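You operate a simulated robot arm through the tools that you are given. There is no shell and no other tool. Be economical: measure what you need, move in short steps, check, and stop when the job is done.

Carry out the task below with a simulated robot arm. There is one attempt and no reset: what you move stays moved.

## Task
Change the dip tank's water and put the white joint from the drip mat in to soak.
Fine: drain to 0 % before you fill; cradle down, refilled to between 60 and 90 %, both valves shut.

Only the result counts: the job must be done as asked and must still hold three seconds after the hand-in. Knocking over, shifting, dropping, spilling or breaking anything else fails it.

## Robot
A 5-joint arm with a two-finger parallel gripper on a trunk, on a base that drives. Base frame: it is fixed to the floor where the robot stands at the start and does not move with it; the origin is under the middle of the robot, x ahead of it, y to its left, z up; the surface under the hand at the start is at about z = 0.858. Lengths are in m, angles in rad, forces in N, time in s.
It reaches about 1.134 m from its shoulder. Its first joint turns from -2.601 to 2.601 rad. Places, roughly: dip cradle [0.7, -0.1, 1]; drain valve [0.6, 0, 0.9]; fill valve [0.7, 0.1, 0.9]; leak key [0.6, -0.1, 0.9]; tray of the dip cradle [0.8, 0, 0.9]. Payload 1.57 kg.
The tool frame sits at the grasp point between the pads (the TCP): z along the fingers, y along the line on which they close. The tips reach 0.03 m beyond it. Largest opening 0.11 m; finger width 0.024, thickness 0.012; the body of the gripper, 0.048 by 0.112 m, starts 0.078 m behind the TCP.
Orientation is told as [roll, pitch, yaw] about the base's x, y, z axes, in that order, counted from this pose: with the fingers straight down and closing along the base's y, the tool's x points along the base's -x, its y along +y and its z along -z.

## Interface
- The arm moves only by the tool send_rows. Its argument "plan" is a list of rows, each a list of 7 numbers: the shift along the base's x, y, z in units of 100 mm (1.0 is 100 mm), then the turn, a rotation vector about the base's x, y, z in units of 120 degrees (1.0 is 120 degrees), then the gripper command, from -1 (shut) to 1 (fully open), values between in proportion. In form: [[x, y, z, ax, ay, az, jaw], ...]. A call has 1 to 20 rows; each row is the pose to reach, as a shift and turn from the pose commanded when the call began. A call with a number of a shift or a turn outside -1 to 1 is refused whole. Rows are played at 5 a second. More than 0.05 m and 0.15 rad between two rows, or a gripper value outside its range, and nothing of the call is played. A pose out of reach is approached as far as the arm can. The call stops where the force on the tool passes 90 N (or 10 N more than at its start, if that is more) or the arm is blocked; 0.2 s more then pass. The fingers move at their own pace (about 0.153 m/s each) and stop on an object; they squeeze with about 43 N. The grip force told is the motor's: it shows also when the fingers shut on nothing. Time passes only in rows, and 0.2 s behind the last, so rows that repeat a pose let the fingers close. The reply holds the time, the measured pose of the TCP, the force on the tool along the base axes, the opening and the grip force, in the units named above and with some noise, with the torque about the TCP (base axes, N m) and any sound that the robot's microphone picked up.
- Cameras (640 x 400 px; columns grow to the right, rows downward): "scene" is now at [0.03, 0.1497, 1.7091]; the picture's right is [-0.35, -0.94, 0.00], its down [-0.71, 0.26, -0.65] and it looks along [0.61, -0.23, -0.76] (base axes); focal length 290 px, centre (320, 200). "wrist" rides on the gripper at [0.07, 0.016, -0.141] in the tool frame; the picture's right is [-0.23, 0.97, 0.00], its down [-0.85, -0.20, -0.48] and it looks along [-0.47, -0.11, 0.88] (tool axes); focal length 222 px, centre (320, 200). There is no depth. A picture from a camera that has moved, and an enlarged one, comes with that camera's place and axes in the base frame and with its lens.
- grab_frame(camera): a new picture of that camera. It takes no simulated time.
- raise_lower(by): slides the trunk up (or, below 0, down) by that many m; the arm and the scene camera ride with it, the base frame stays. It gives what a move gives, with no picture.
- steer(legs): drives the robot by 1 to 6 legs, each [ahead, turn to the left] in m and rad, along the robot's own axes; the way and the turn of a leg run together, so that a leg with both is an arc; at most 1.5 m and 3.142 rad a leg. The arm and the cameras ride along, it lands a little off, and it stops where it bumps. It gives what a move gives.
- pan_tilt(pan, tilt): turns the head with the scene camera to pan (to the left, within 2.705 rad either way) and tilt (down, from -0.506 to 1.204), counted from straight ahead of the robot. It gives what a move gives.
- close_up(camera, box): a new picture of the part [left, top, right, bottom] of that camera's present view, enlarged. It takes no simulated time.
- finish_job(): hands the job in; it is judged then, once.

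Go step by step. Nothing tells you exact positions but the pictures and the camera data: compare them with the known pose of the tool, close in by small moves and look again before you grip or let go. The budget is 120 turns and 98 pictures, counting those below and the enlarged ones. Unless the task says otherwise, let go and move clear before handing in, and close with one line.

The tools are called after "Emit:" as a command line: name --pt "numbers of a row" for each row, then --argument value for the rest, lists and objects as JSON in quotes. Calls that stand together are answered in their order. send_rows: Moves the arm, as the interface text tells. Its arguments: {"type":"object","properties":{"plan":{"type":"array"}},"required":["plan"]} The other tools are called the same way: raise_lower (by) slides the trunk up or down; steer (legs) drives the base; pan_tilt (pan, tilt) turns the head that bears the scene camera; grab_frame (camera) takes a picture; close_up (camera, box) takes an enlarged picture of a part of a camera's view; finish_job () hands the job in.

At the start:

```text
clock: 0.0
ee_pos: [0.643, -0.2178, 0.9992]
tcp_rot: [0.0, 0.0, -0.008]
contact_force: [0.4, 0.6, 0.4]
moment: [-0.01, 0.01, 0.04]
finger_gap: 0.1099
gripper_force: 0.1
trunk travel left (down, up): [-0.733, 0.237]
robot x, y, heading: [0.0022, 0.0038, 0.001]
head pan, tilt: [-0.354, 0.857]
```

scene: 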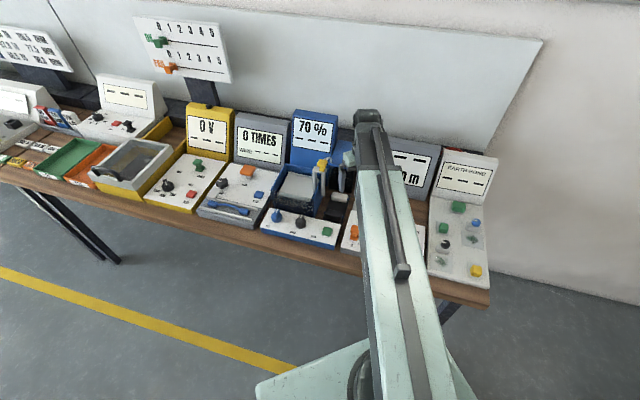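
wrist: 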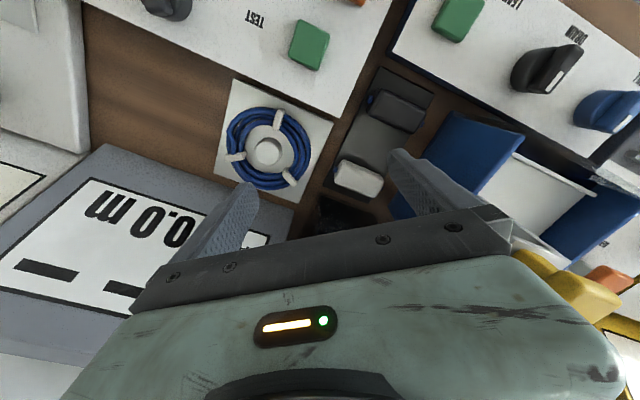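

I see the blue dip tank (70 %) with its valves in front, and a drip mat to its right with a white joint and a dark one. I take close-ups first.

Emit:
close_up --camera "scene" --box '[250, 100, 370, 255]'

Emit:
close_up --camera "wrist" --box '[320, 0, 640, 320]'

```text
2.58 times, centred on (310, 178) of scene
camera zoom: at [0.03, 0.1497, 1.7091], right [-0.35, -0.94, 0.0], down [-0.71, 0.26, -0.65], along [0.61, -0.23, -0.76], focal length 750 px, centre (346, 258)
```

zoom: 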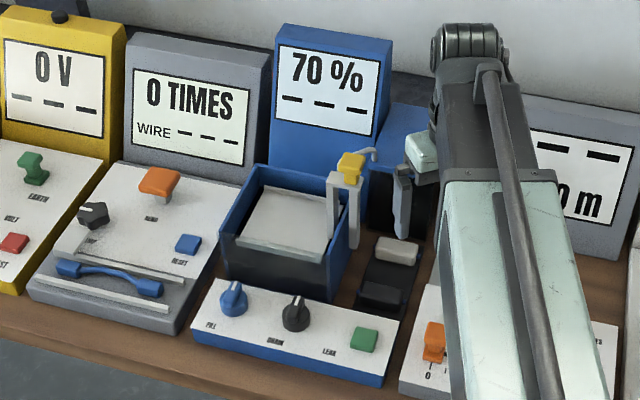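

```text
1.25 times, centred on (480, 160) of wrist
camera zoom: at [0.5746, -0.2012, 1.1406], right [0.23, 0.97, 0.0], down [0.85, -0.21, 0.48], along [0.47, -0.11, -0.88], focal length 278 px, centre (120, 250)
```

zoom: 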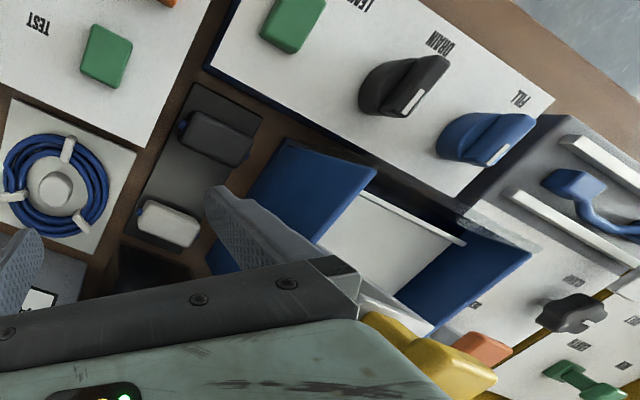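

Emit:
close_up --camera "wrist" --box '[440, 0, 640, 125]'

Emit:
send_rows --pt "0 0 0.3 0 0 0 1" --pt "0 0 0.6 0 0 0 1" --pt "-0.3 0 0.9 0 0 0 1" --pt "-0.6 0 1 0 0 0 1" --pt "-0.9 0 1 0 0 0 1"

```text
3.20 times, centred on (540, 62) of wrist
camera zoom: at [0.5746, -0.2012, 1.1406], right [0.23, 0.97, 0.0], down [0.85, -0.21, 0.48], along [0.47, -0.11, -0.88], focal length 711 px, centre (-384, 640)
```

zoom: 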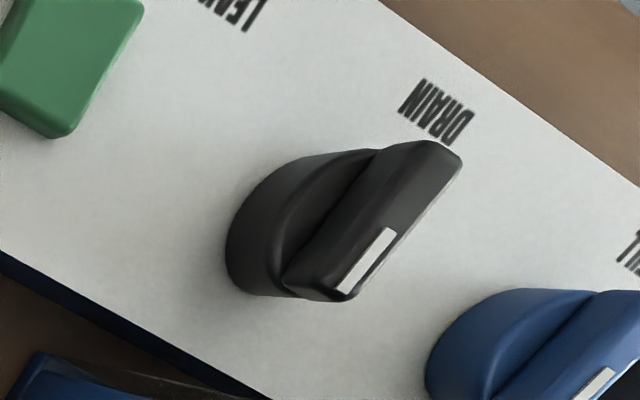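

```text
clock: 1.2
ee_pos: [0.5577, -0.2175, 0.9997]
tcp_rot: [0.001, 0.0, -0.007]
contact_force: [-0.3, 0.0, 0.3]
moment: [0.0, 0.02, -0.01]
finger_gap: 0.1102
gripper_force: 0.0
out of reach, approached as far as the arm can: row 1, 2, 3, 4, 5
trunk travel left (down, up): [-0.733, 0.237]
robot x, y, heading: [-0.001, 0.0012, -0.001]
head pan, tilt: [-0.354, 0.857]
```

The arm cannot lift higher with the tool down, so I raise the trunk and look again.

Emit:
raise_lower --by 0.15

Emit:
grab_frame --camera "wrist"

Emit:
grab_frame --camera "scene"

```text
clock: 3.0
ee_pos: [0.5602, -0.2176, 1.1501]
tcp_rot: [0.0, 0.0, -0.008]
contact_force: [0.5, 0.4, 0.4]
moment: [-0.04, -0.04, 0.0]
finger_gap: 0.1102
gripper_force: 0.0
trunk travel left (down, up): [-0.883, 0.087]
robot x, y, heading: [-0.0015, 0.0064, 0.001]
head pan, tilt: [-0.354, 0.857]
```

```text
92 pictures are left
camera wrist: at [0.4902, -0.201, 1.2906], right [0.23, 0.97, 0.0], down [0.85, -0.21, 0.48], along [0.47, -0.11, -0.88], focal length 222 px, centre (320, 200)
```

wrist: 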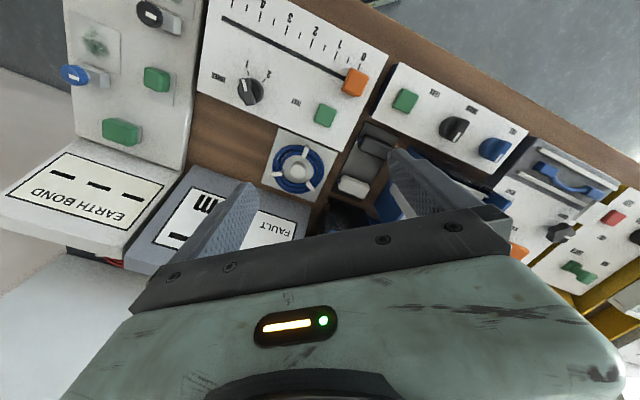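

```text
91 pictures are left
camera scene: at [0.0301, 0.1497, 1.8591], right [-0.35, -0.94, 0.0], down [-0.71, 0.26, -0.65], along [0.61, -0.23, -0.76], focal length 290 px, centre (320, 200)
```

scene: 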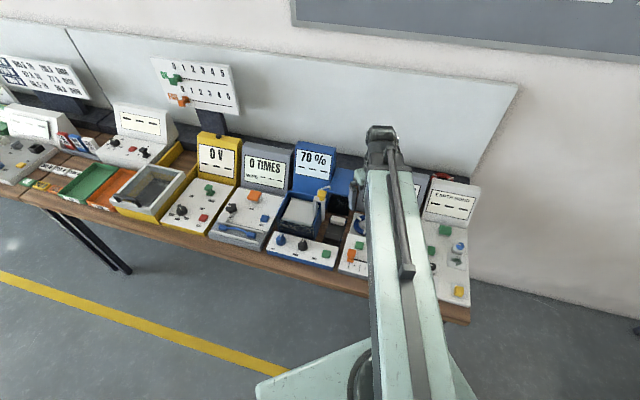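

Emit:
send_rows --pt "0 0.3 0 0 0 -0.06 1" --pt "0 0.6 0 0 0 -0.12 1" --pt "-0.1 0.8 0 0 0 -0.18 1" --pt "-0.2 0.9 0 0 0 -0.24 1" --pt "-0.2 1 0 0 0 -0.3 1"

Emit:
send_rows --pt "0 0.4 0 0 0 0 1" --pt "0 0.8 0 0 0 0 1" --pt "0 1 0 0 0 0 1"

Emit:
grab_frame --camera "wrist"

Emit:
close_up --camera "scene" --box '[250, 120, 410, 280]'

```text
clock: 4.2
ee_pos: [0.5583, -0.1219, 1.15]
tcp_rot: [-0.001, 0.002, -0.636]
contact_force: [0.4, 0.0, -0.1]
moment: [-0.02, -0.01, 0.04]
finger_gap: 0.1098
gripper_force: 0.1
out of reach, approached as far as the arm can: row 3, 4, 5
trunk travel left (down, up): [-0.883, 0.087]
robot x, y, heading: [0.003, 0.0082, 0.004]
head pan, tilt: [-0.354, 0.857]
```

```text
clock: 5.0
ee_pos: [0.5747, -0.023, 1.1494]
tcp_rot: [-0.001, 0.003, -0.635]
contact_force: [0.7, 1.3, 0.7]
moment: [0.04, 0.04, -0.04]
finger_gap: 0.1098
gripper_force: 0.0
out of reach, approached as far as the arm can: row 1, 2, 3
trunk travel left (down, up): [-0.883, 0.087]
robot x, y, heading: [0.001, 0.0069, 0.001]
head pan, tilt: [-0.354, 0.857]
```

```text
90 pictures are left
camera wrist: at [0.5281, 0.0311, 1.2908], right [0.76, 0.65, 0.0], down [0.57, -0.67, 0.48], along [0.31, -0.36, -0.88], focal length 222 px, centre (320, 200)
```

wrist: 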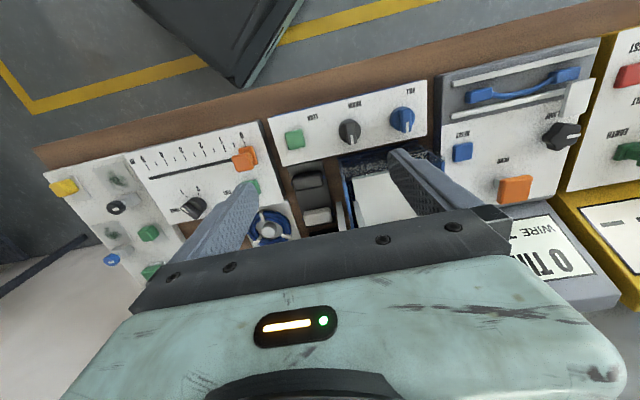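

```text
2.50 times, centred on (330, 200) of scene
camera zoom: at [0.03, 0.1498, 1.8591], right [-0.35, -0.94, 0.0], down [-0.71, 0.26, -0.65], along [0.61, -0.23, -0.76], focal length 726 px, centre (295, 200)
```

zoom: 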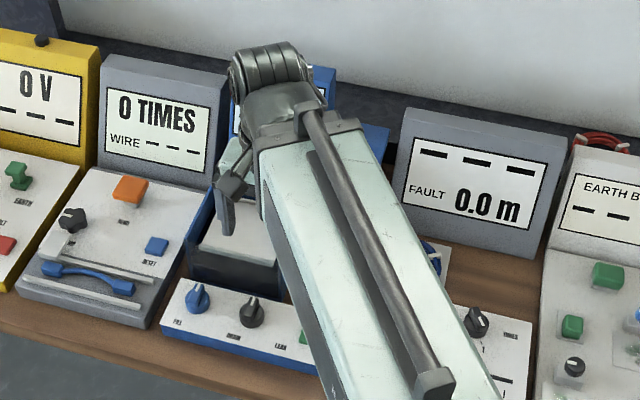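

Emit:
close_up --camera "wrist" --box '[270, 70, 450, 240]'

Emit:
close_up --camera "scene" --box '[300, 215, 340, 240]'

```text
2.35 times, centred on (360, 155) of wrist
camera zoom: at [0.5281, 0.0311, 1.2908], right [0.76, 0.65, 0.0], down [0.57, -0.67, 0.48], along [0.31, -0.36, -0.88], focal length 523 px, centre (226, 306)
```

zoom: 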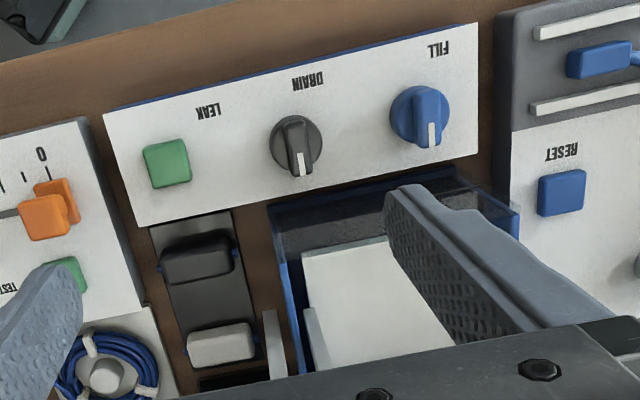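

```text
16.00 times, centred on (320, 228) of scene
camera zoom: at [0.03, 0.1498, 1.8591], right [-0.35, -0.94, 0.0], down [-0.71, 0.26, -0.65], along [0.61, -0.23, -0.76], focal length 4647 px, centre (320, -240)
```

zoom: 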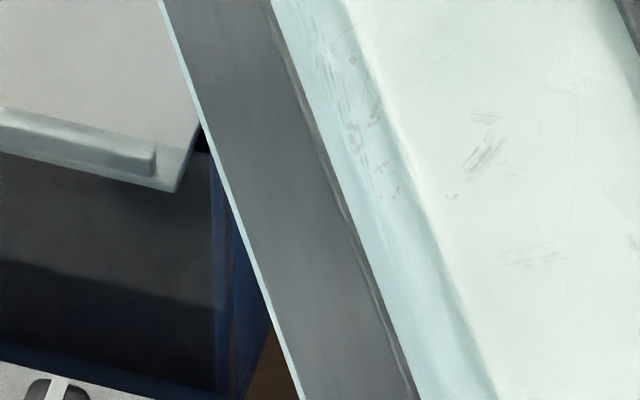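

Both knob pointers face the back (taken as shut); the tray is up and empty. I move over the drain knob at about [0.617, 0.006] with the gripper half open and check.

Emit:
send_rows --pt "0.2 0.15 -0.3 0 0 -0.024 0" --pt "0.42 0.29 -0.7 0 0 -0.024 0" --pt "0.42 0.29 -1 0 0 -0.024 0"

Emit:
grab_frame --camera "wrist"

Emit:
close_up --camera "scene" --box '[250, 120, 410, 280]'

```text
clock: 5.8
ee_pos: [0.6103, 0.0032, 1.1501]
tcp_rot: [-0.001, 0.0, -0.686]
contact_force: [-0.1, -0.4, 0.1]
moment: [0.0, 0.01, -0.04]
finger_gap: 0.055
gripper_force: 0.0
out of reach, approached as far as the arm can: row 1, 2, 3
trunk travel left (down, up): [-0.883, 0.087]
robot x, y, heading: [0.0035, 0.0046, 0.002]
head pan, tilt: [-0.354, 0.857]
```

```text
86 pictures are left
camera wrist: at [0.5684, 0.0601, 1.2906], right [0.79, 0.61, 0.0], down [0.54, -0.7, 0.48], along [0.29, -0.38, -0.88], focal length 222 px, centre (320, 200)
```

wrist: 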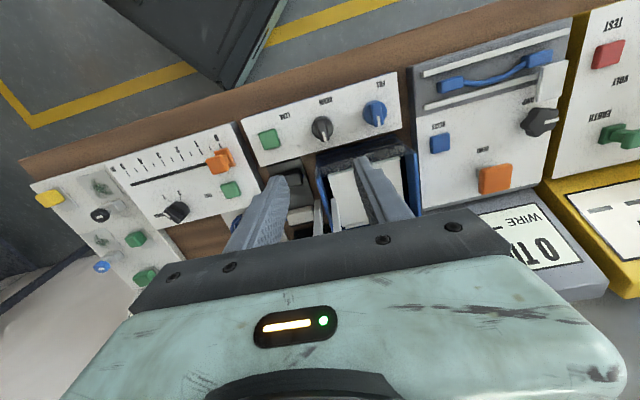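

```text
2.50 times, centred on (330, 200) of scene
camera zoom: at [0.03, 0.1498, 1.8591], right [-0.35, -0.94, 0.0], down [-0.71, 0.26, -0.65], along [0.61, -0.23, -0.76], focal length 726 px, centre (295, 200)
```

zoom: 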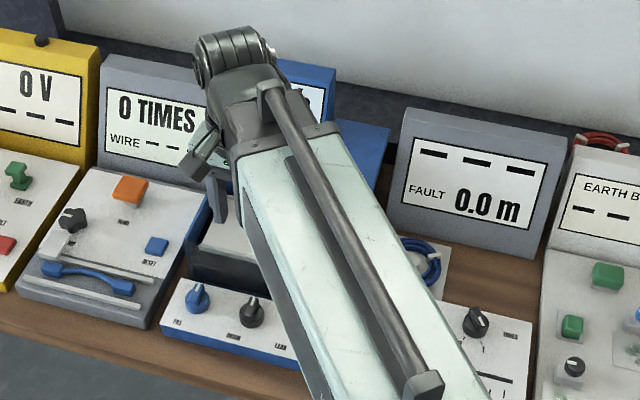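

Emit:
send_rows --pt "0 0 -0.25 0 0 0 0" --pt "0 0 -0.5 0 0 0 0"

```text
clock: 6.3
ee_pos: [0.6118, 0.0046, 1.1501]
tcp_rot: [0.0, 0.001, -0.686]
contact_force: [-0.1, -0.7, 0.2]
moment: [0.01, -0.02, 0.01]
finger_gap: 0.0548
gripper_force: 0.1
out of reach, approached as far as the arm can: row 1, 2
trunk travel left (down, up): [-0.883, 0.087]
robot x, y, heading: [0.0029, 0.0051, -0.002]
head pan, tilt: [-0.354, 0.857]
```

Emit:
send_rows --pt "0 0 -0.4 0 0 0 0" --pt "0 0 -0.8 0 0 0 0" --pt "0 0 -1 0 0 0 0"

```text
clock: 7.2
ee_pos: [0.6126, 0.0036, 1.1501]
tcp_rot: [0.0, -0.002, -0.686]
contact_force: [-0.9, 0.0, -0.3]
moment: [-0.01, 0.0, -0.01]
finger_gap: 0.0549
gripper_force: 0.0
out of reach, approached as far as the arm can: row 1, 2, 3
trunk travel left (down, up): [-0.883, 0.087]
robot x, y, heading: [0.0019, 0.007, 0.007]
head pan, tilt: [-0.354, 0.857]
```

With the tool down, height is only changed by the trunk. The TCP stands over the drain knob, so I lower the trunk in steps.

Emit:
raise_lower --by -0.17

Emit:
grab_frame --camera "wrist"

Emit:
grab_frame --camera "scene"

```text
clock: 9.1
ee_pos: [0.6121, 0.0039, 0.98]
tcp_rot: [-0.001, -0.001, -0.686]
contact_force: [-0.6, 0.3, 0.5]
moment: [-0.01, 0.01, 0.02]
finger_gap: 0.0551
gripper_force: 0.0
trunk travel left (down, up): [-0.713, 0.257]
robot x, y, heading: [0.0013, 0.01, -0.002]
head pan, tilt: [-0.354, 0.857]
```

```text
84 pictures are left
camera wrist: at [0.5683, 0.06, 1.1206], right [0.79, 0.61, 0.0], down [0.54, -0.7, 0.48], along [0.29, -0.38, -0.88], focal length 222 px, centre (320, 200)
```

wrist: 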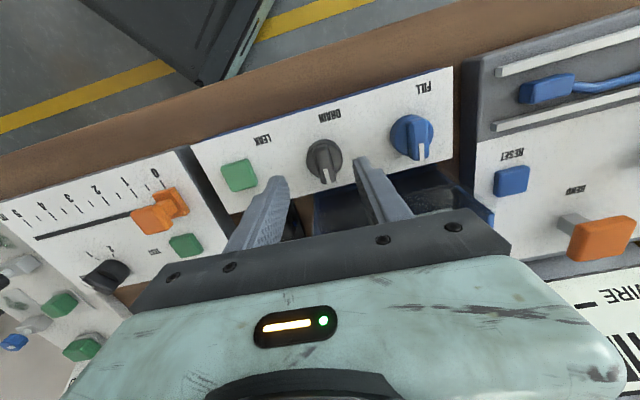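

```text
83 pictures are left
camera scene: at [0.03, 0.1497, 1.6891], right [-0.35, -0.94, 0.0], down [-0.71, 0.26, -0.65], along [0.61, -0.23, -0.76], focal length 290 px, centre (320, 200)
```

scene: 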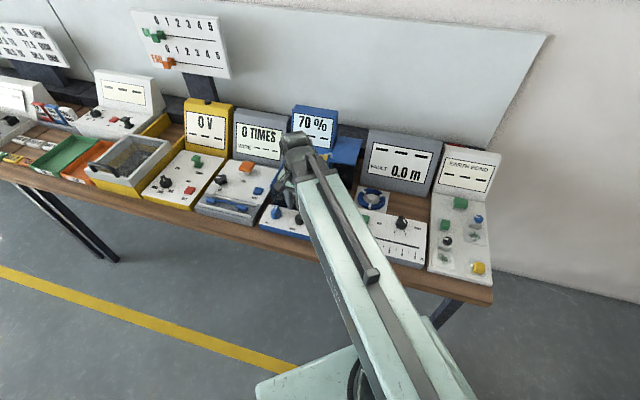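

Emit:
raise_lower --by -0.05

Emit:
close_up --camera "wrist" --box '[200, 80, 500, 267]'

```text
clock: 10.0
ee_pos: [0.6113, 0.0031, 0.9303]
tcp_rot: [0.0, 0.0, -0.686]
contact_force: [-0.1, -1.1, -0.5]
moment: [-0.04, -0.01, 0.01]
finger_gap: 0.055
gripper_force: 0.1
trunk travel left (down, up): [-0.663, 0.307]
robot x, y, heading: [0.0008, 0.0052, 0.005]
head pan, tilt: [-0.354, 0.857]
```

```text
2.13 times, centred on (350, 174) of wrist
camera zoom: at [0.5682, 0.0599, 1.0706], right [0.79, 0.61, 0.0], down [0.54, -0.7, 0.48], along [0.29, -0.38, -0.88], focal length 474 px, centre (256, 256)
```

zoom: 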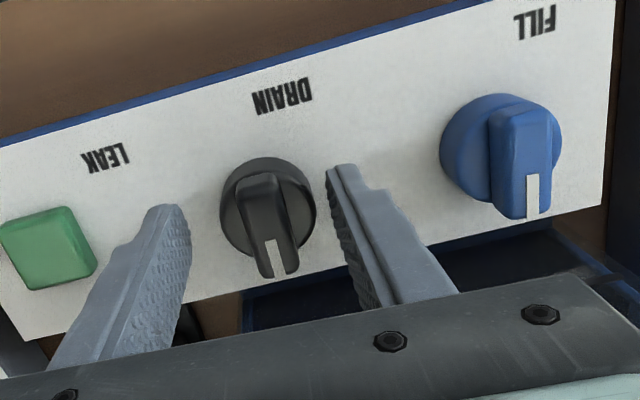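

Emit:
close_up --camera "scene" --box '[255, 180, 335, 240]'

```text
6.67 times, centred on (295, 210) of scene
camera zoom: at [0.0299, 0.1497, 1.6391], right [-0.35, -0.94, 0.0], down [-0.71, 0.26, -0.65], along [0.61, -0.23, -0.76], focal length 1936 px, centre (487, 133)
```

zoom: 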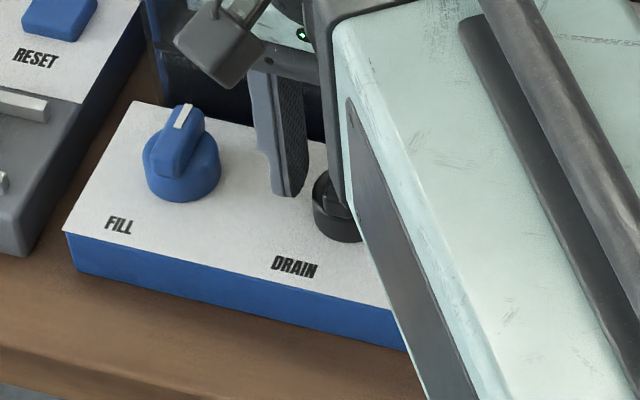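

The dial base sits below a bar grip; I raise slightly so the tips are on the bar, centre a few mm further back, and look.

Emit:
raise_lower --by 0.008

Emit:
send_rows --pt "0.07 -0.01 0 0 0 0 0" --pt "0.07 -0.01 0 0 0 0 0"

Emit:
close_up --camera "wrist" --box '[200, 80, 500, 267]'

Emit:
close_up --camera "scene" --box '[255, 180, 335, 240]'

```text
clock: 10.6
ee_pos: [0.6122, 0.0038, 0.9383]
tcp_rot: [0.0, 0.0, -0.685]
contact_force: [-0.4, -0.1, 0.1]
moment: [0.01, 0.03, -0.01]
finger_gap: 0.0552
gripper_force: 0.0
trunk travel left (down, up): [-0.671, 0.299]
robot x, y, heading: [-0.0012, 0.004, 0.002]
head pan, tilt: [-0.354, 0.857]
```

```text
clock: 11.2
ee_pos: [0.6191, 0.0031, 0.9388]
tcp_rot: [0.0, 0.0, -0.685]
contact_force: [-0.4, -0.4, 0.8]
moment: [-0.06, 0.04, -0.03]
finger_gap: 0.0552
gripper_force: 0.0
trunk travel left (down, up): [-0.671, 0.299]
robot x, y, heading: [-0.0008, 0.0099, 0.003]
head pan, tilt: [-0.354, 0.857]
```

```text
2.13 times, centred on (350, 174) of wrist
camera zoom: at [0.5753, 0.059, 1.0786], right [0.79, 0.61, 0.0], down [0.54, -0.7, 0.48], along [0.29, -0.38, -0.88], focal length 474 px, centre (256, 256)
```

zoom: 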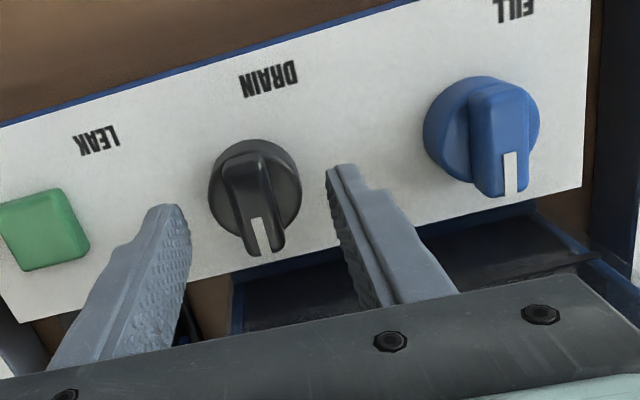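

```text
6.67 times, centred on (295, 210) of scene
camera zoom: at [0.0301, 0.1497, 1.6471], right [-0.35, -0.94, 0.0], down [-0.71, 0.26, -0.65], along [0.61, -0.23, -0.76], focal length 1936 px, centre (487, 133)
```

zoom: 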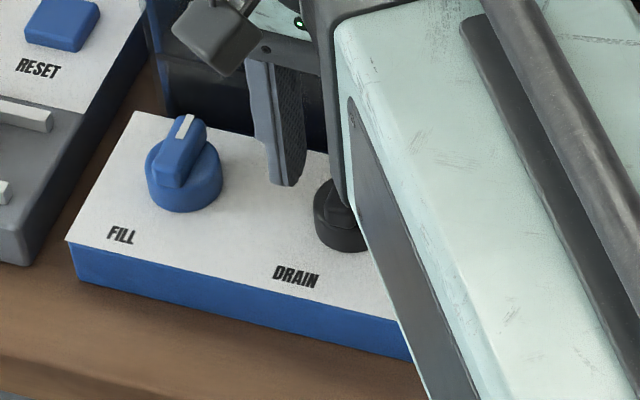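

Emit:
send_rows --pt "-0.03 0.03 0 0 0 0 0" --pt "-0.03 0.03 0 0 0 0 -1" --pt "-0.03 0.03 0 0 0 0 -1" --pt "-0.03 0.03 0 0 0 0 -1"

Emit:
close_up --camera "wrist" --box '[200, 80, 500, 267]'

```text
clock: 12.2
ee_pos: [0.6146, 0.0057, 0.9373]
tcp_rot: [0.002, -0.001, -0.687]
contact_force: [-2.1, -0.3, -2.4]
moment: [-0.11, -0.01, 0.04]
finger_gap: 0.016
gripper_force: 30.9
trunk travel left (down, up): [-0.671, 0.299]
robot x, y, heading: [0.0005, 0.0093, 0.004]
head pan, tilt: [-0.354, 0.857]
```

```text
2.13 times, centred on (350, 174) of wrist
camera zoom: at [0.5719, 0.062, 1.0786], right [0.79, 0.61, 0.0], down [0.54, -0.7, 0.48], along [0.29, -0.38, -0.88], focal length 474 px, centre (256, 256)
```

zoom: 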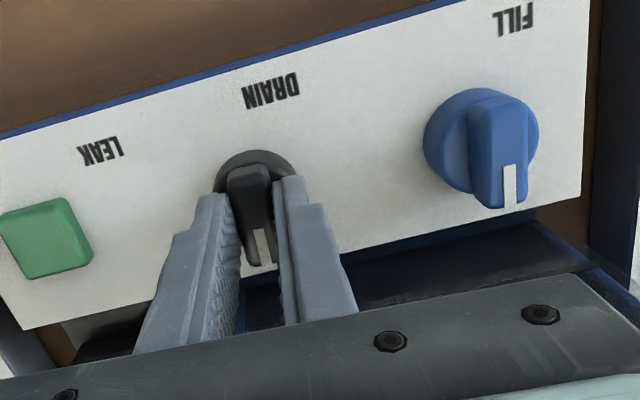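

Gripped. I try turning counter-clockwise and watch torque.

Emit:
send_rows --pt "0 0 0 0 0 0.06 -1" --pt "0 0 0 0 0 0.12 -1" --pt "0 0 0 0 0 0.18 -1"

Emit:
close_up --camera "scene" --box '[255, 80, 355, 240]'

Emit:
close_up --camera "wrist" --box '[200, 80, 500, 267]'

```text
clock: 13.0
ee_pos: [0.6152, 0.0058, 0.9384]
tcp_rot: [-0.002, 0.0, -0.307]
contact_force: [-2.5, -2.0, -0.4]
moment: [0.03, 0.15, -1.55]
finger_gap: 0.0242
gripper_force: 36.2
trunk travel left (down, up): [-0.671, 0.299]
robot x, y, heading: [0.0013, 0.0055, 0.002]
head pan, tilt: [-0.354, 0.857]
```

```text
2.50 times, centred on (305, 160) of scene
camera zoom: at [0.0297, 0.1495, 1.6471], right [-0.35, -0.94, 0.0], down [-0.71, 0.26, -0.66], along [0.61, -0.23, -0.76], focal length 726 px, centre (358, 300)
```

zoom: 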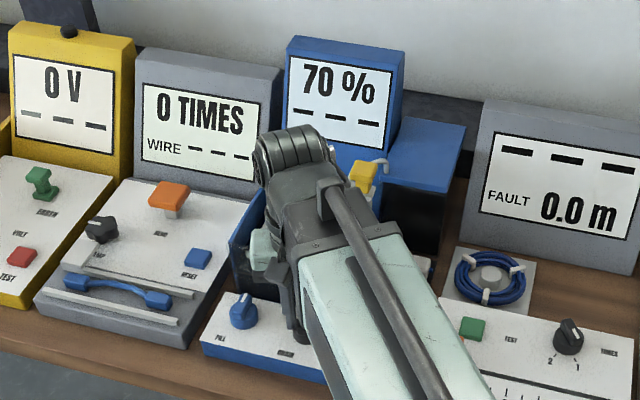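

```text
2.13 times, centred on (350, 174) of wrist
camera zoom: at [0.554, 0.0416, 1.0787], right [0.51, 0.86, 0.0], down [0.75, -0.45, 0.48], along [0.41, -0.25, -0.88], focal length 474 px, centre (256, 256)
```

zoom: 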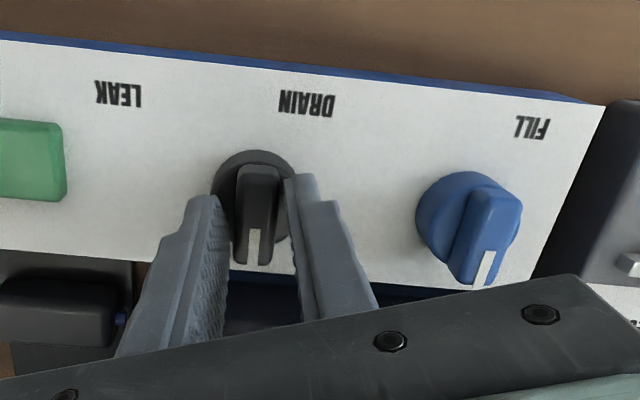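

That way hits the stop (fingers spread, torque). So it opens clockwise; I turn back and go that way.

Emit:
send_rows --pt "0 0 0 0 0 -0.06 -1" --pt "0 0 0 0 0 -0.12 -1" --pt "0 0 0 0 0 -0.18 -1" --pt "0 0 0 0 0 -0.24 -1" --pt "0 0 0 0 0 -0.3 -1" --pt "0 0 0 0 0 -0.36 -1"

Emit:
close_up --camera "wrist" --box '[200, 80, 500, 267]'

Emit:
close_up --camera "scene" --box '[255, 80, 355, 240]'

```text
clock: 14.4
ee_pos: [0.6173, 0.0056, 0.9384]
tcp_rot: [0.001, 0.0, -1.064]
contact_force: [6.4, 1.6, 7.8]
moment: [0.22, 0.01, 0.0]
finger_gap: 0.0159
gripper_force: 31.7
trunk travel left (down, up): [-0.671, 0.299]
robot x, y, heading: [-0.0007, 0.0102, 0.005]
head pan, tilt: [-0.354, 0.857]
```

```text
2.13 times, centred on (350, 174) of wrist
camera zoom: at [0.5965, 0.0743, 1.0787], right [0.96, 0.27, 0.0], down [0.24, -0.84, 0.48], along [0.13, -0.46, -0.88], focal length 474 px, centre (256, 256)
```

zoom: 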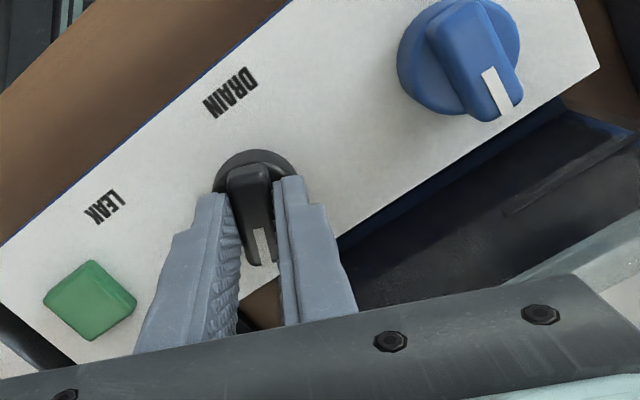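

```text
2.50 times, centred on (305, 160) of scene
camera zoom: at [0.0302, 0.1499, 1.6472], right [-0.35, -0.94, 0.0], down [-0.71, 0.26, -0.65], along [0.61, -0.23, -0.76], focal length 726 px, centre (358, 300)
```

zoom: 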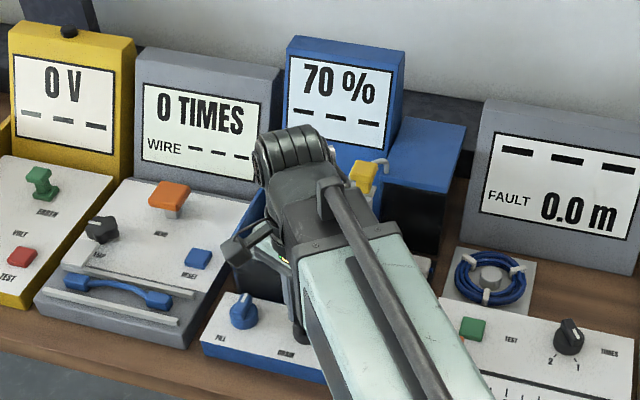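

Emit:
send_rows --pt "0 0 0 0 0 -0.065 -1" --pt "0 0 0 0 0 -0.13 -1" --pt "0 0 0 0 0 -0.195 -1" --pt "0 0 0 0 0 -0.26 -1" --pt "0 0 0 0 0 -0.325 -1" --pt "0 0 0 0 0 -0.39 -1" --pt "0 0 0 0 0 -0.455 -1" --pt "0 0 0 0 0 -0.52 -1"

Emit:
grab_frame --camera "wrist"

Emit:
close_up --camera "scene" --box '[255, 80, 355, 240]'

```text
clock: 16.2
ee_pos: [0.6177, 0.005, 0.9371]
tcp_rot: [0.003, -0.001, -2.157]
contact_force: [26.9, 1.8, 18.1]
moment: [0.01, -0.51, 0.0]
finger_gap: 0.0158
gripper_force: 31.2
trunk travel left (down, up): [-0.671, 0.299]
robot x, y, heading: [0.0002, 0.0085, 0.002]
head pan, tilt: [-0.354, 0.857]
```

```text
73 pictures are left
camera wrist: at [0.6695, 0.0543, 1.0781], right [0.69, -0.73, 0.0], down [-0.64, -0.6, 0.48], along [-0.34, -0.33, -0.88], focal length 222 px, centre (320, 200)
```

wrist: 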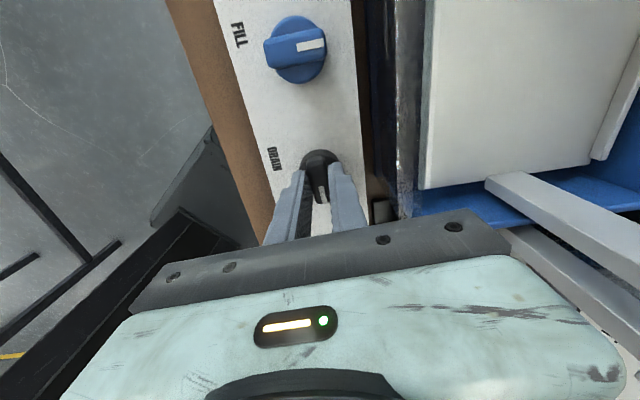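

```text
2.50 times, centred on (305, 160) of scene
camera zoom: at [0.0317, 0.15, 1.647], right [-0.35, -0.94, 0.0], down [-0.71, 0.26, -0.65], along [0.61, -0.23, -0.76], focal length 726 px, centre (358, 300)
```

zoom: 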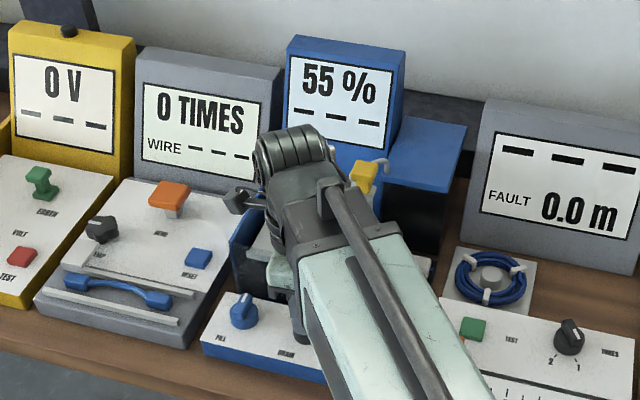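

Draining (55 %). I wait.

Emit:
send_rows --pt "0 0 0 0 0 0 -1" --pt "0 0 0 0 0 0 -1" --pt "0 0 0 0 0 0 -1" --pt "0 0 0 0 0 0 -1" --pt "0 0 0 0 0 0 -1" --pt "0 0 0 0 0 0 -1" --pt "0 0 0 0 0 0 -1" --pt "0 0 0 0 0 0 -1" --pt "0 0 0 0 0 0 -1" --pt "0 0 0 0 0 0 -1" --pt "0 0 0 0 0 0 -1" --pt "0 0 0 0 0 0 -1" --pt "0 0 0 0 0 0 -1" --pt "0 0 0 0 0 0 -1" --pt "0 0 0 0 0 0 -1"

Emit:
close_up --camera "scene" --box '[255, 80, 355, 240]'

```text
clock: 19.4
ee_pos: [0.6171, 0.0052, 0.9378]
tcp_rot: [0.002, 0.001, -2.152]
contact_force: [25.6, -0.8, 14.4]
moment: [-0.02, -0.54, 0.03]
finger_gap: 0.0158
gripper_force: 31.0
trunk travel left (down, up): [-0.671, 0.299]
robot x, y, heading: [0.0013, 0.0109, -0.002]
head pan, tilt: [-0.354, 0.857]
```

```text
2.50 times, centred on (305, 160) of scene
camera zoom: at [0.0319, 0.1497, 1.6471], right [-0.35, -0.94, 0.0], down [-0.71, 0.26, -0.65], along [0.61, -0.23, -0.76], focal length 726 px, centre (358, 300)
```

zoom: 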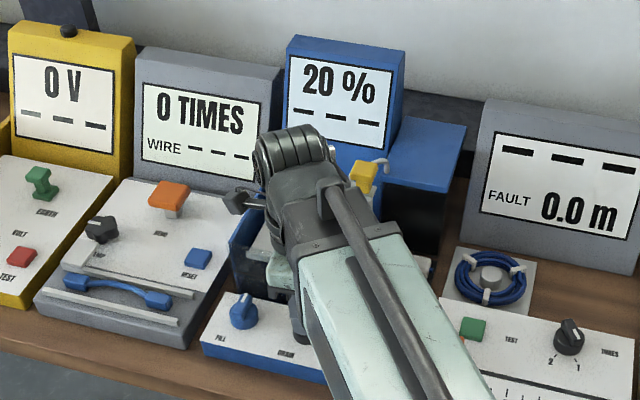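

Emit:
send_rows --pt "0 0 0 0 0 0 -1" --pt "0 0 0 0 0 0 -1" --pt "0 0 0 0 0 0 -1" --pt "0 0 0 0 0 0 -1" --pt "0 0 0 0 0 0 -1" --pt "0 0 0 0 0 0 -1" --pt "0 0 0 0 0 0 -1" --pt "0 0 0 0 0 0 -1" --pt "0 0 0 0 0 0 -1" --pt "0 0 0 0 0 0 -1" --pt "0 0 0 0 0 0 -1" --pt "0 0 0 0 0 0 -1" --pt "0 0 0 0 0 0 -1" --pt "0 0 0 0 0 0 -1" --pt "0 0 0 0 0 0 -1"

Emit:
close_up --camera "scene" --box '[255, 80, 355, 240]'

```text
clock: 22.6
ee_pos: [0.6175, 0.0045, 0.9369]
tcp_rot: [0.0, -0.001, -2.15]
contact_force: [24.8, -1.1, 12.0]
moment: [0.14, -0.64, 0.0]
finger_gap: 0.0158
gripper_force: 31.2
trunk travel left (down, up): [-0.671, 0.299]
robot x, y, heading: [0.0012, 0.0054, 0.006]
head pan, tilt: [-0.354, 0.857]
```

```text
2.50 times, centred on (305, 160) of scene
camera zoom: at [0.032, 0.1496, 1.6471], right [-0.35, -0.94, 0.0], down [-0.71, 0.26, -0.65], along [0.61, -0.23, -0.76], focal length 726 px, centre (358, 300)
```

zoom: 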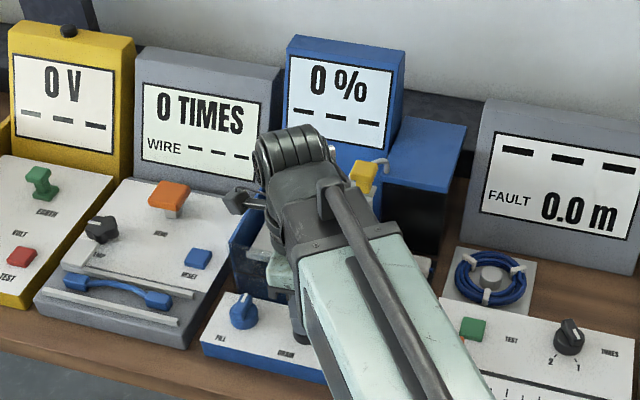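

The tank is at 0 %. I turn the drain back to its stop.

Emit:
send_rows --pt "0 0 0 0 0 0.065 -1" --pt "0 0 0 0 0 0.13 -1" --pt "0 0 0 0 0 0.195 -1" --pt "0 0 0 0 0 0.26 -1" --pt "0 0 0 0 0 0.325 -1" --pt "0 0 0 0 0 0.39 -1" --pt "0 0 0 0 0 0.455 -1" --pt "0 0 0 0 0 0.52 -1" --pt "0 0 0 0 0 0.585 -1" --pt "0 0 0 0 0 0.65 -1" --pt "0 0 0 0 0 0.71 -1"

Emit:
close_up --camera "wrist" --box '[200, 80, 500, 267]'

```text
clock: 25.0
ee_pos: [0.6162, 0.0055, 0.9373]
tcp_rot: [-0.001, 0.0, -0.664]
contact_force: [1.3, -5.8, -14.2]
moment: [-0.56, -0.67, 0.03]
finger_gap: 0.0158
gripper_force: 30.7
trunk travel left (down, up): [-0.671, 0.299]
robot x, y, heading: [-0.0026, 0.0079, 0.005]
head pan, tilt: [-0.354, 0.857]
```

```text
2.13 times, centred on (350, 174) of wrist
camera zoom: at [0.5717, 0.0604, 1.0779], right [0.78, 0.63, 0.0], down [0.55, -0.68, 0.48], along [0.3, -0.37, -0.88], focal length 474 px, centre (256, 256)
```

zoom: 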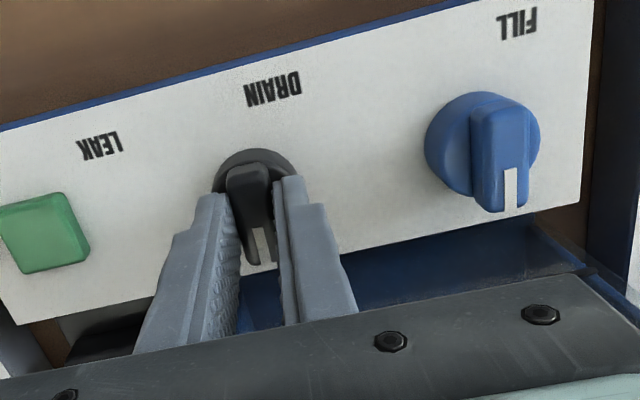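

Emit:
send_rows --pt "0 0 0 0 0 0.04 -1" --pt "0 0 0 0 0 0.04 -1"

```text
clock: 25.6
ee_pos: [0.616, 0.0041, 0.9381]
tcp_rot: [0.001, 0.002, -0.58]
contact_force: [-1.7, -6.6, -15.8]
moment: [0.37, 0.31, -0.94]
finger_gap: 0.0163
gripper_force: 31.7
trunk travel left (down, up): [-0.671, 0.299]
robot x, y, heading: [-0.0016, 0.0083, 0.006]
head pan, tilt: [-0.354, 0.857]
```

Drain is against its stop. I release, lift, and move over the fill knob.

Emit:
send_rows --pt "0 0 0 0 0 -0.03 -1" --pt "0 0 0 0 0 -0.03 0" --pt "0 0 0 0 0 -0.03 0"

Emit:
raise_lower --by 0.05

Emit:
send_rows --pt "0.25 0.35 0 0 0 0 0" --pt "0.52 0.72 0 0 0 0 0" --pt "0.52 0.72 0 0 0 0 0"

Emit:
raise_lower --by -0.035

Emit:
close_up --camera "wrist" --box '[150, 80, 450, 267]'

Emit:
close_up --camera "scene" --box '[255, 80, 355, 240]'

```text
clock: 26.4
ee_pos: [0.6151, 0.0055, 0.9373]
tcp_rot: [0.001, -0.001, -0.644]
contact_force: [-1.0, -0.2, 0.1]
moment: [0.0, 0.0, 0.02]
finger_gap: 0.0552
gripper_force: 0.1
trunk travel left (down, up): [-0.671, 0.299]
robot x, y, heading: [0.0047, 0.0072, 0.005]
head pan, tilt: [-0.354, 0.857]
```

```text
clock: 27.3
ee_pos: [0.6154, 0.0052, 0.9879]
tcp_rot: [-0.001, 0.0, -0.645]
contact_force: [-0.2, -0.9, 0.1]
moment: [-0.05, 0.0, 0.05]
finger_gap: 0.0549
gripper_force: 0.1
trunk travel left (down, up): [-0.721, 0.249]
robot x, y, heading: [0.0043, 0.0065, 0.002]
head pan, tilt: [-0.354, 0.857]
```

```text
clock: 28.1
ee_pos: [0.669, 0.0787, 0.9889]
tcp_rot: [-0.001, 0.0, -0.643]
contact_force: [-0.1, 1.1, -0.1]
moment: [0.03, -0.01, 0.02]
finger_gap: 0.0552
gripper_force: 0.0
trunk travel left (down, up): [-0.721, 0.249]
robot x, y, heading: [0.0007, 0.0065, 0.0]
head pan, tilt: [-0.354, 0.857]
```

```text
clock: 28.9
ee_pos: [0.6667, 0.0777, 0.9537]
tcp_rot: [-0.001, 0.0, -0.645]
contact_force: [-0.6, -0.1, 0.0]
moment: [0.0, 0.01, -0.01]
finger_gap: 0.055
gripper_force: 0.1
trunk travel left (down, up): [-0.686, 0.284]
robot x, y, heading: [0.0027, 0.0067, -0.001]
head pan, tilt: [-0.354, 0.857]
```

```text
2.13 times, centred on (300, 174) of wrist
camera zoom: at [0.6219, 0.1327, 1.0936], right [0.77, 0.64, 0.0], down [0.56, -0.67, 0.48], along [0.31, -0.37, -0.88], focal length 474 px, centre (363, 256)
```

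zoom: 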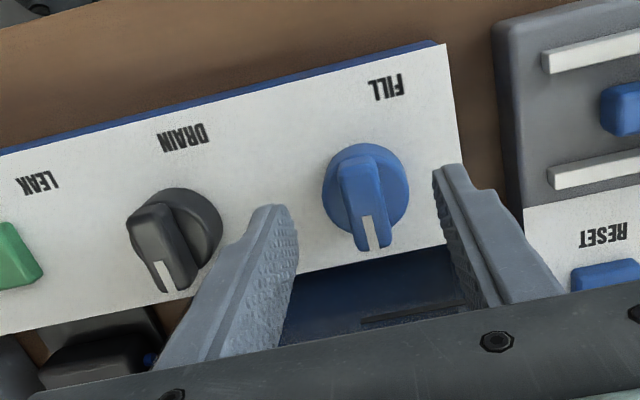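

```text
2.50 times, centred on (305, 160) of scene
camera zoom: at [0.0299, 0.1497, 1.6621], right [-0.35, -0.94, 0.0], down [-0.71, 0.26, -0.65], along [0.61, -0.23, -0.76], focal length 726 px, centre (358, 300)
```

zoom: 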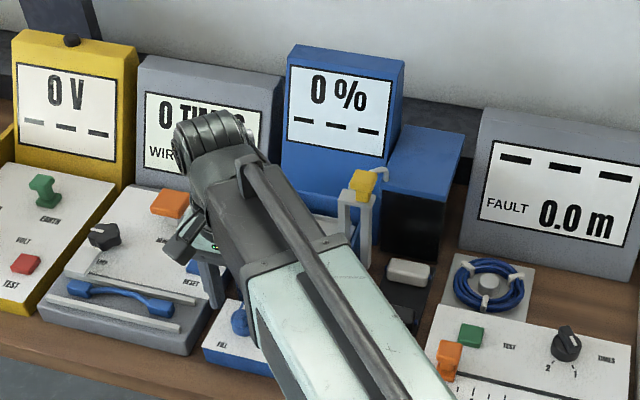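

Aligned. Lower, grip, and turn clockwise.

Emit:
raise_lower --by -0.016

Emit:
send_rows --pt "0 0 0 0 0 0 0" --pt "0 0 0 0 0 0 -1" --pt "0 0 0 0 0 0 -1" --pt "0 0 0 0 0 0 -1"

Emit:
close_up --camera "wrist" --box '[150, 80, 450, 267]'

```text
clock: 29.5
ee_pos: [0.6675, 0.0786, 0.9367]
tcp_rot: [0.001, -0.002, -0.645]
contact_force: [0.0, 0.2, -0.2]
moment: [0.0, -0.01, 0.01]
finger_gap: 0.0548
gripper_force: 0.1
trunk travel left (down, up): [-0.67, 0.3]
robot x, y, heading: [0.0019, 0.0045, 0.004]
head pan, tilt: [-0.354, 0.857]
```

```text
clock: 30.5
ee_pos: [0.6692, 0.0791, 0.9374]
tcp_rot: [0.0, -0.002, -0.643]
contact_force: [4.3, 2.7, 4.3]
moment: [0.15, 0.01, 0.01]
finger_gap: 0.0155
gripper_force: 31.4
trunk travel left (down, up): [-0.67, 0.3]
robot x, y, heading: [-0.002, 0.0066, 0.003]
head pan, tilt: [-0.354, 0.857]
```

```text
2.13 times, centred on (300, 174) of wrist
camera zoom: at [0.6221, 0.133, 1.0776], right [0.77, 0.64, 0.0], down [0.56, -0.67, 0.48], along [0.31, -0.37, -0.88], focal length 474 px, centre (363, 256)
```

zoom: 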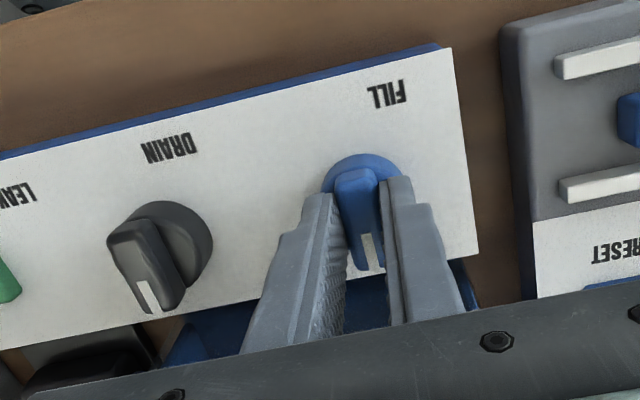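

Emit:
send_rows --pt "0 0 0 0 0 -0.065 -1" --pt "0 0 0 0 0 -0.13 -1" --pt "0 0 0 0 0 -0.195 -1" --pt "0 0 0 0 0 -0.26 -1" --pt "0 0 0 0 0 -0.325 -1" --pt "0 0 0 0 0 -0.39 -1" --pt "0 0 0 0 0 -0.455 -1" --pt "0 0 0 0 0 -0.52 -1" --pt "0 0 0 0 0 -0.585 -1" --pt "0 0 0 0 0 -0.65 -1" --pt "0 0 0 0 0 -0.7 -1"

Emit:
close_up --camera "scene" --box '[255, 80, 355, 240]'

```text
clock: 32.9
ee_pos: [0.672, 0.0777, 0.9342]
tcp_rot: [0.005, 0.002, -2.112]
contact_force: [35.7, 3.7, 10.5]
moment: [0.0, -0.48, 0.04]
finger_gap: 0.0159
gripper_force: 31.6
trunk travel left (down, up): [-0.67, 0.3]
robot x, y, heading: [-0.001, 0.007, 0.004]
head pan, tilt: [-0.354, 0.857]
```

```text
2.50 times, centred on (305, 160) of scene
camera zoom: at [0.0334, 0.1501, 1.6459], right [-0.35, -0.94, 0.0], down [-0.71, 0.26, -0.65], along [0.61, -0.23, -0.76], focal length 726 px, centre (358, 300)
```

zoom: 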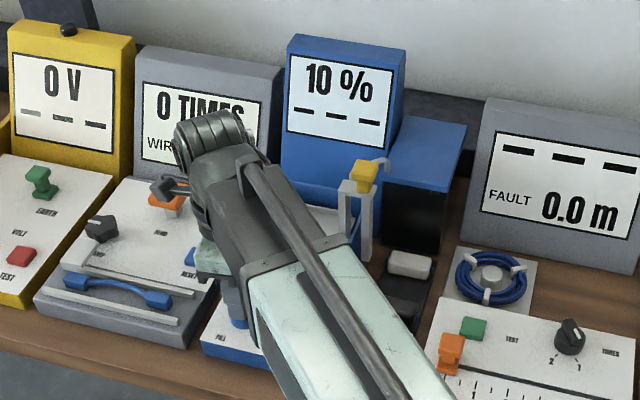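

Emit:
send_rows --pt "0 0 0 0 0 0 -1" --pt "0 0 0 0 0 0 -1" --pt "0 0 0 0 0 0 -1" --pt "0 0 0 0 0 0 -1" --pt "0 0 0 0 0 0 -1" --pt "0 0 0 0 0 0 -1" --pt "0 0 0 0 0 0 -1" --pt "0 0 0 0 0 0 -1" --pt "0 0 0 0 0 0 -1" --pt "0 0 0 0 0 0 -1" --pt "0 0 0 0 0 0 -1" --pt "0 0 0 0 0 0 -1" --pt "0 0 0 0 0 0 -1" --pt "0 0 0 0 0 0 -1"

Emit:
close_up --camera "scene" --box '[255, 80, 355, 240]'

```text
clock: 35.9
ee_pos: [0.6708, 0.0782, 0.9366]
tcp_rot: [0.005, 0.003, -2.111]
contact_force: [34.3, -4.0, 6.4]
moment: [-0.18, -0.57, 0.07]
finger_gap: 0.0159
gripper_force: 31.6
trunk travel left (down, up): [-0.67, 0.3]
robot x, y, heading: [0.0026, 0.009, 0.002]
head pan, tilt: [-0.354, 0.857]
```

```text
2.50 times, centred on (305, 160) of scene
camera zoom: at [0.0338, 0.1493, 1.6461], right [-0.35, -0.94, 0.0], down [-0.71, 0.26, -0.65], along [0.61, -0.23, -0.76], focal length 726 px, centre (358, 300)
```

zoom: 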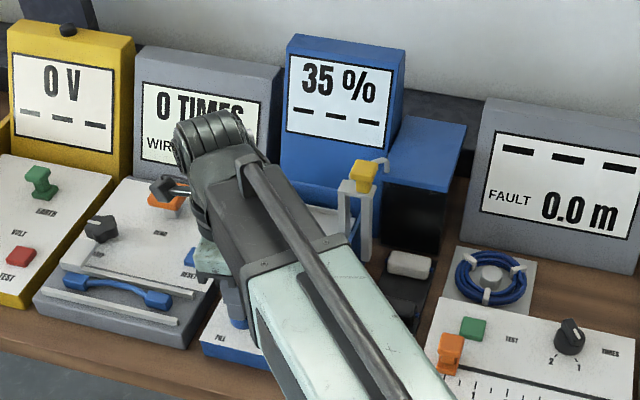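

Emit:
send_rows --pt "0 0 0 0 0 0 -1" --pt "0 0 0 0 0 0 -1" --pt "0 0 0 0 0 0 -1" --pt "0 0 0 0 0 0 -1" --pt "0 0 0 0 0 0 -1" --pt "0 0 0 0 0 0 -1" --pt "0 0 0 0 0 0 -1" --pt "0 0 0 0 0 0 -1" --pt "0 0 0 0 0 0 -1" --pt "0 0 0 0 0 0 -1" --pt "0 0 0 0 0 0 -1" --pt "0 0 0 0 0 0 -1" --pt "0 0 0 0 0 0 -1" --pt "0 0 0 0 0 0 -1"

Emit:
close_up --camera "scene" --box '[255, 80, 355, 240]'

```text
clock: 38.9
ee_pos: [0.6712, 0.0771, 0.9356]
tcp_rot: [0.005, 0.001, -2.11]
contact_force: [34.3, -5.5, 4.7]
moment: [0.06, -0.68, 0.04]
finger_gap: 0.0158
gripper_force: 31.4
trunk travel left (down, up): [-0.67, 0.3]
robot x, y, heading: [-0.0011, 0.0059, 0.006]
head pan, tilt: [-0.354, 0.857]
```

```text
2.50 times, centred on (305, 160) of scene
camera zoom: at [0.0338, 0.149, 1.6461], right [-0.35, -0.94, 0.0], down [-0.71, 0.26, -0.65], along [0.61, -0.23, -0.76], focal length 726 px, centre (358, 300)
```

zoom: 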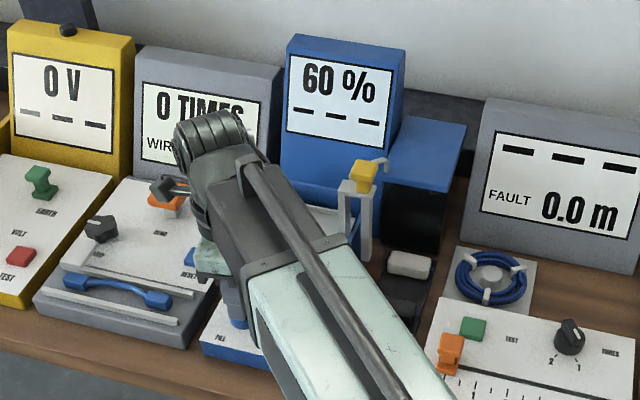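

60 %; I turn the fill back to its stop now (flow continues while turning).

Emit:
send_rows --pt "0 0 0 0 0 0 -1" --pt "0 0 0 0 0 0 -1" --pt "0 0 0 0 0 0.065 -1" --pt "0 0 0 0 0 0.13 -1" --pt "0 0 0 0 0 0.195 -1" --pt "0 0 0 0 0 0.26 -1" --pt "0 0 0 0 0 0.325 -1" --pt "0 0 0 0 0 0.39 -1" --pt "0 0 0 0 0 0.455 -1" --pt "0 0 0 0 0 0.52 -1" --pt "0 0 0 0 0 0.585 -1" --pt "0 0 0 0 0 0.65 -1" --pt "0 0 0 0 0 0.7 -1" --pt "0 0 0 0 0 0.74 -1"

Emit:
close_up --camera "scene" --box '[255, 80, 355, 240]'

Emit:
close_up --camera "wrist" --box '[150, 80, 450, 267]'

```text
clock: 41.9
ee_pos: [0.6686, 0.0773, 0.9366]
tcp_rot: [-0.001, 0.002, -0.56]
contact_force: [8.9, -5.4, -17.0]
moment: [0.26, -0.1, -0.91]
finger_gap: 0.0172
gripper_force: 32.4
trunk travel left (down, up): [-0.67, 0.3]
robot x, y, heading: [0.0012, 0.0042, 0.003]
head pan, tilt: [-0.354, 0.857]
```

```text
2.50 times, centred on (305, 160) of scene
camera zoom: at [0.0327, 0.1492, 1.6461], right [-0.35, -0.94, 0.0], down [-0.71, 0.26, -0.65], along [0.61, -0.23, -0.76], focal length 726 px, centre (358, 300)
```

zoom: 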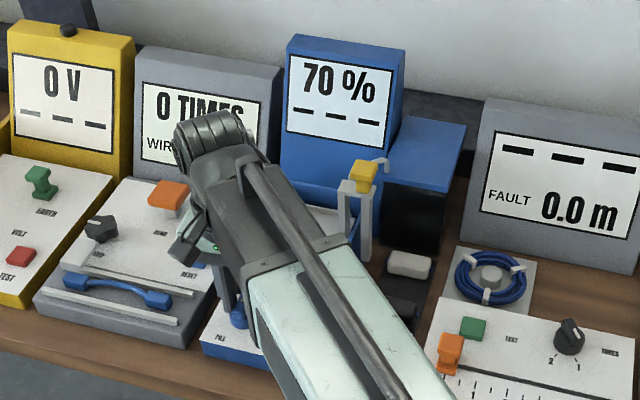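

```text
2.13 times, centred on (300, 174) of wrist
camera zoom: at [0.619, 0.1281, 1.0766], right [0.71, 0.71, 0.0], down [0.62, -0.62, 0.48], along [0.34, -0.34, -0.88], focal length 474 px, centre (363, 256)
```

zoom: 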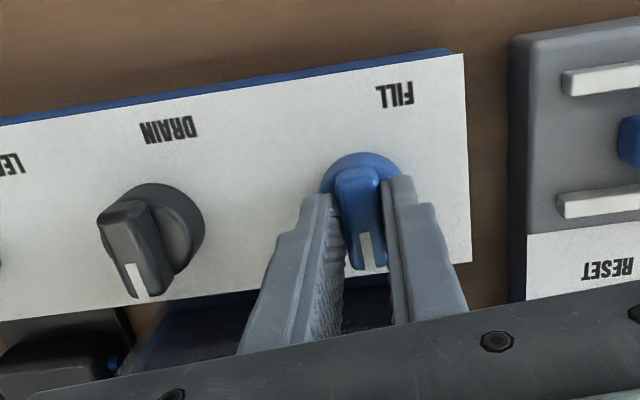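

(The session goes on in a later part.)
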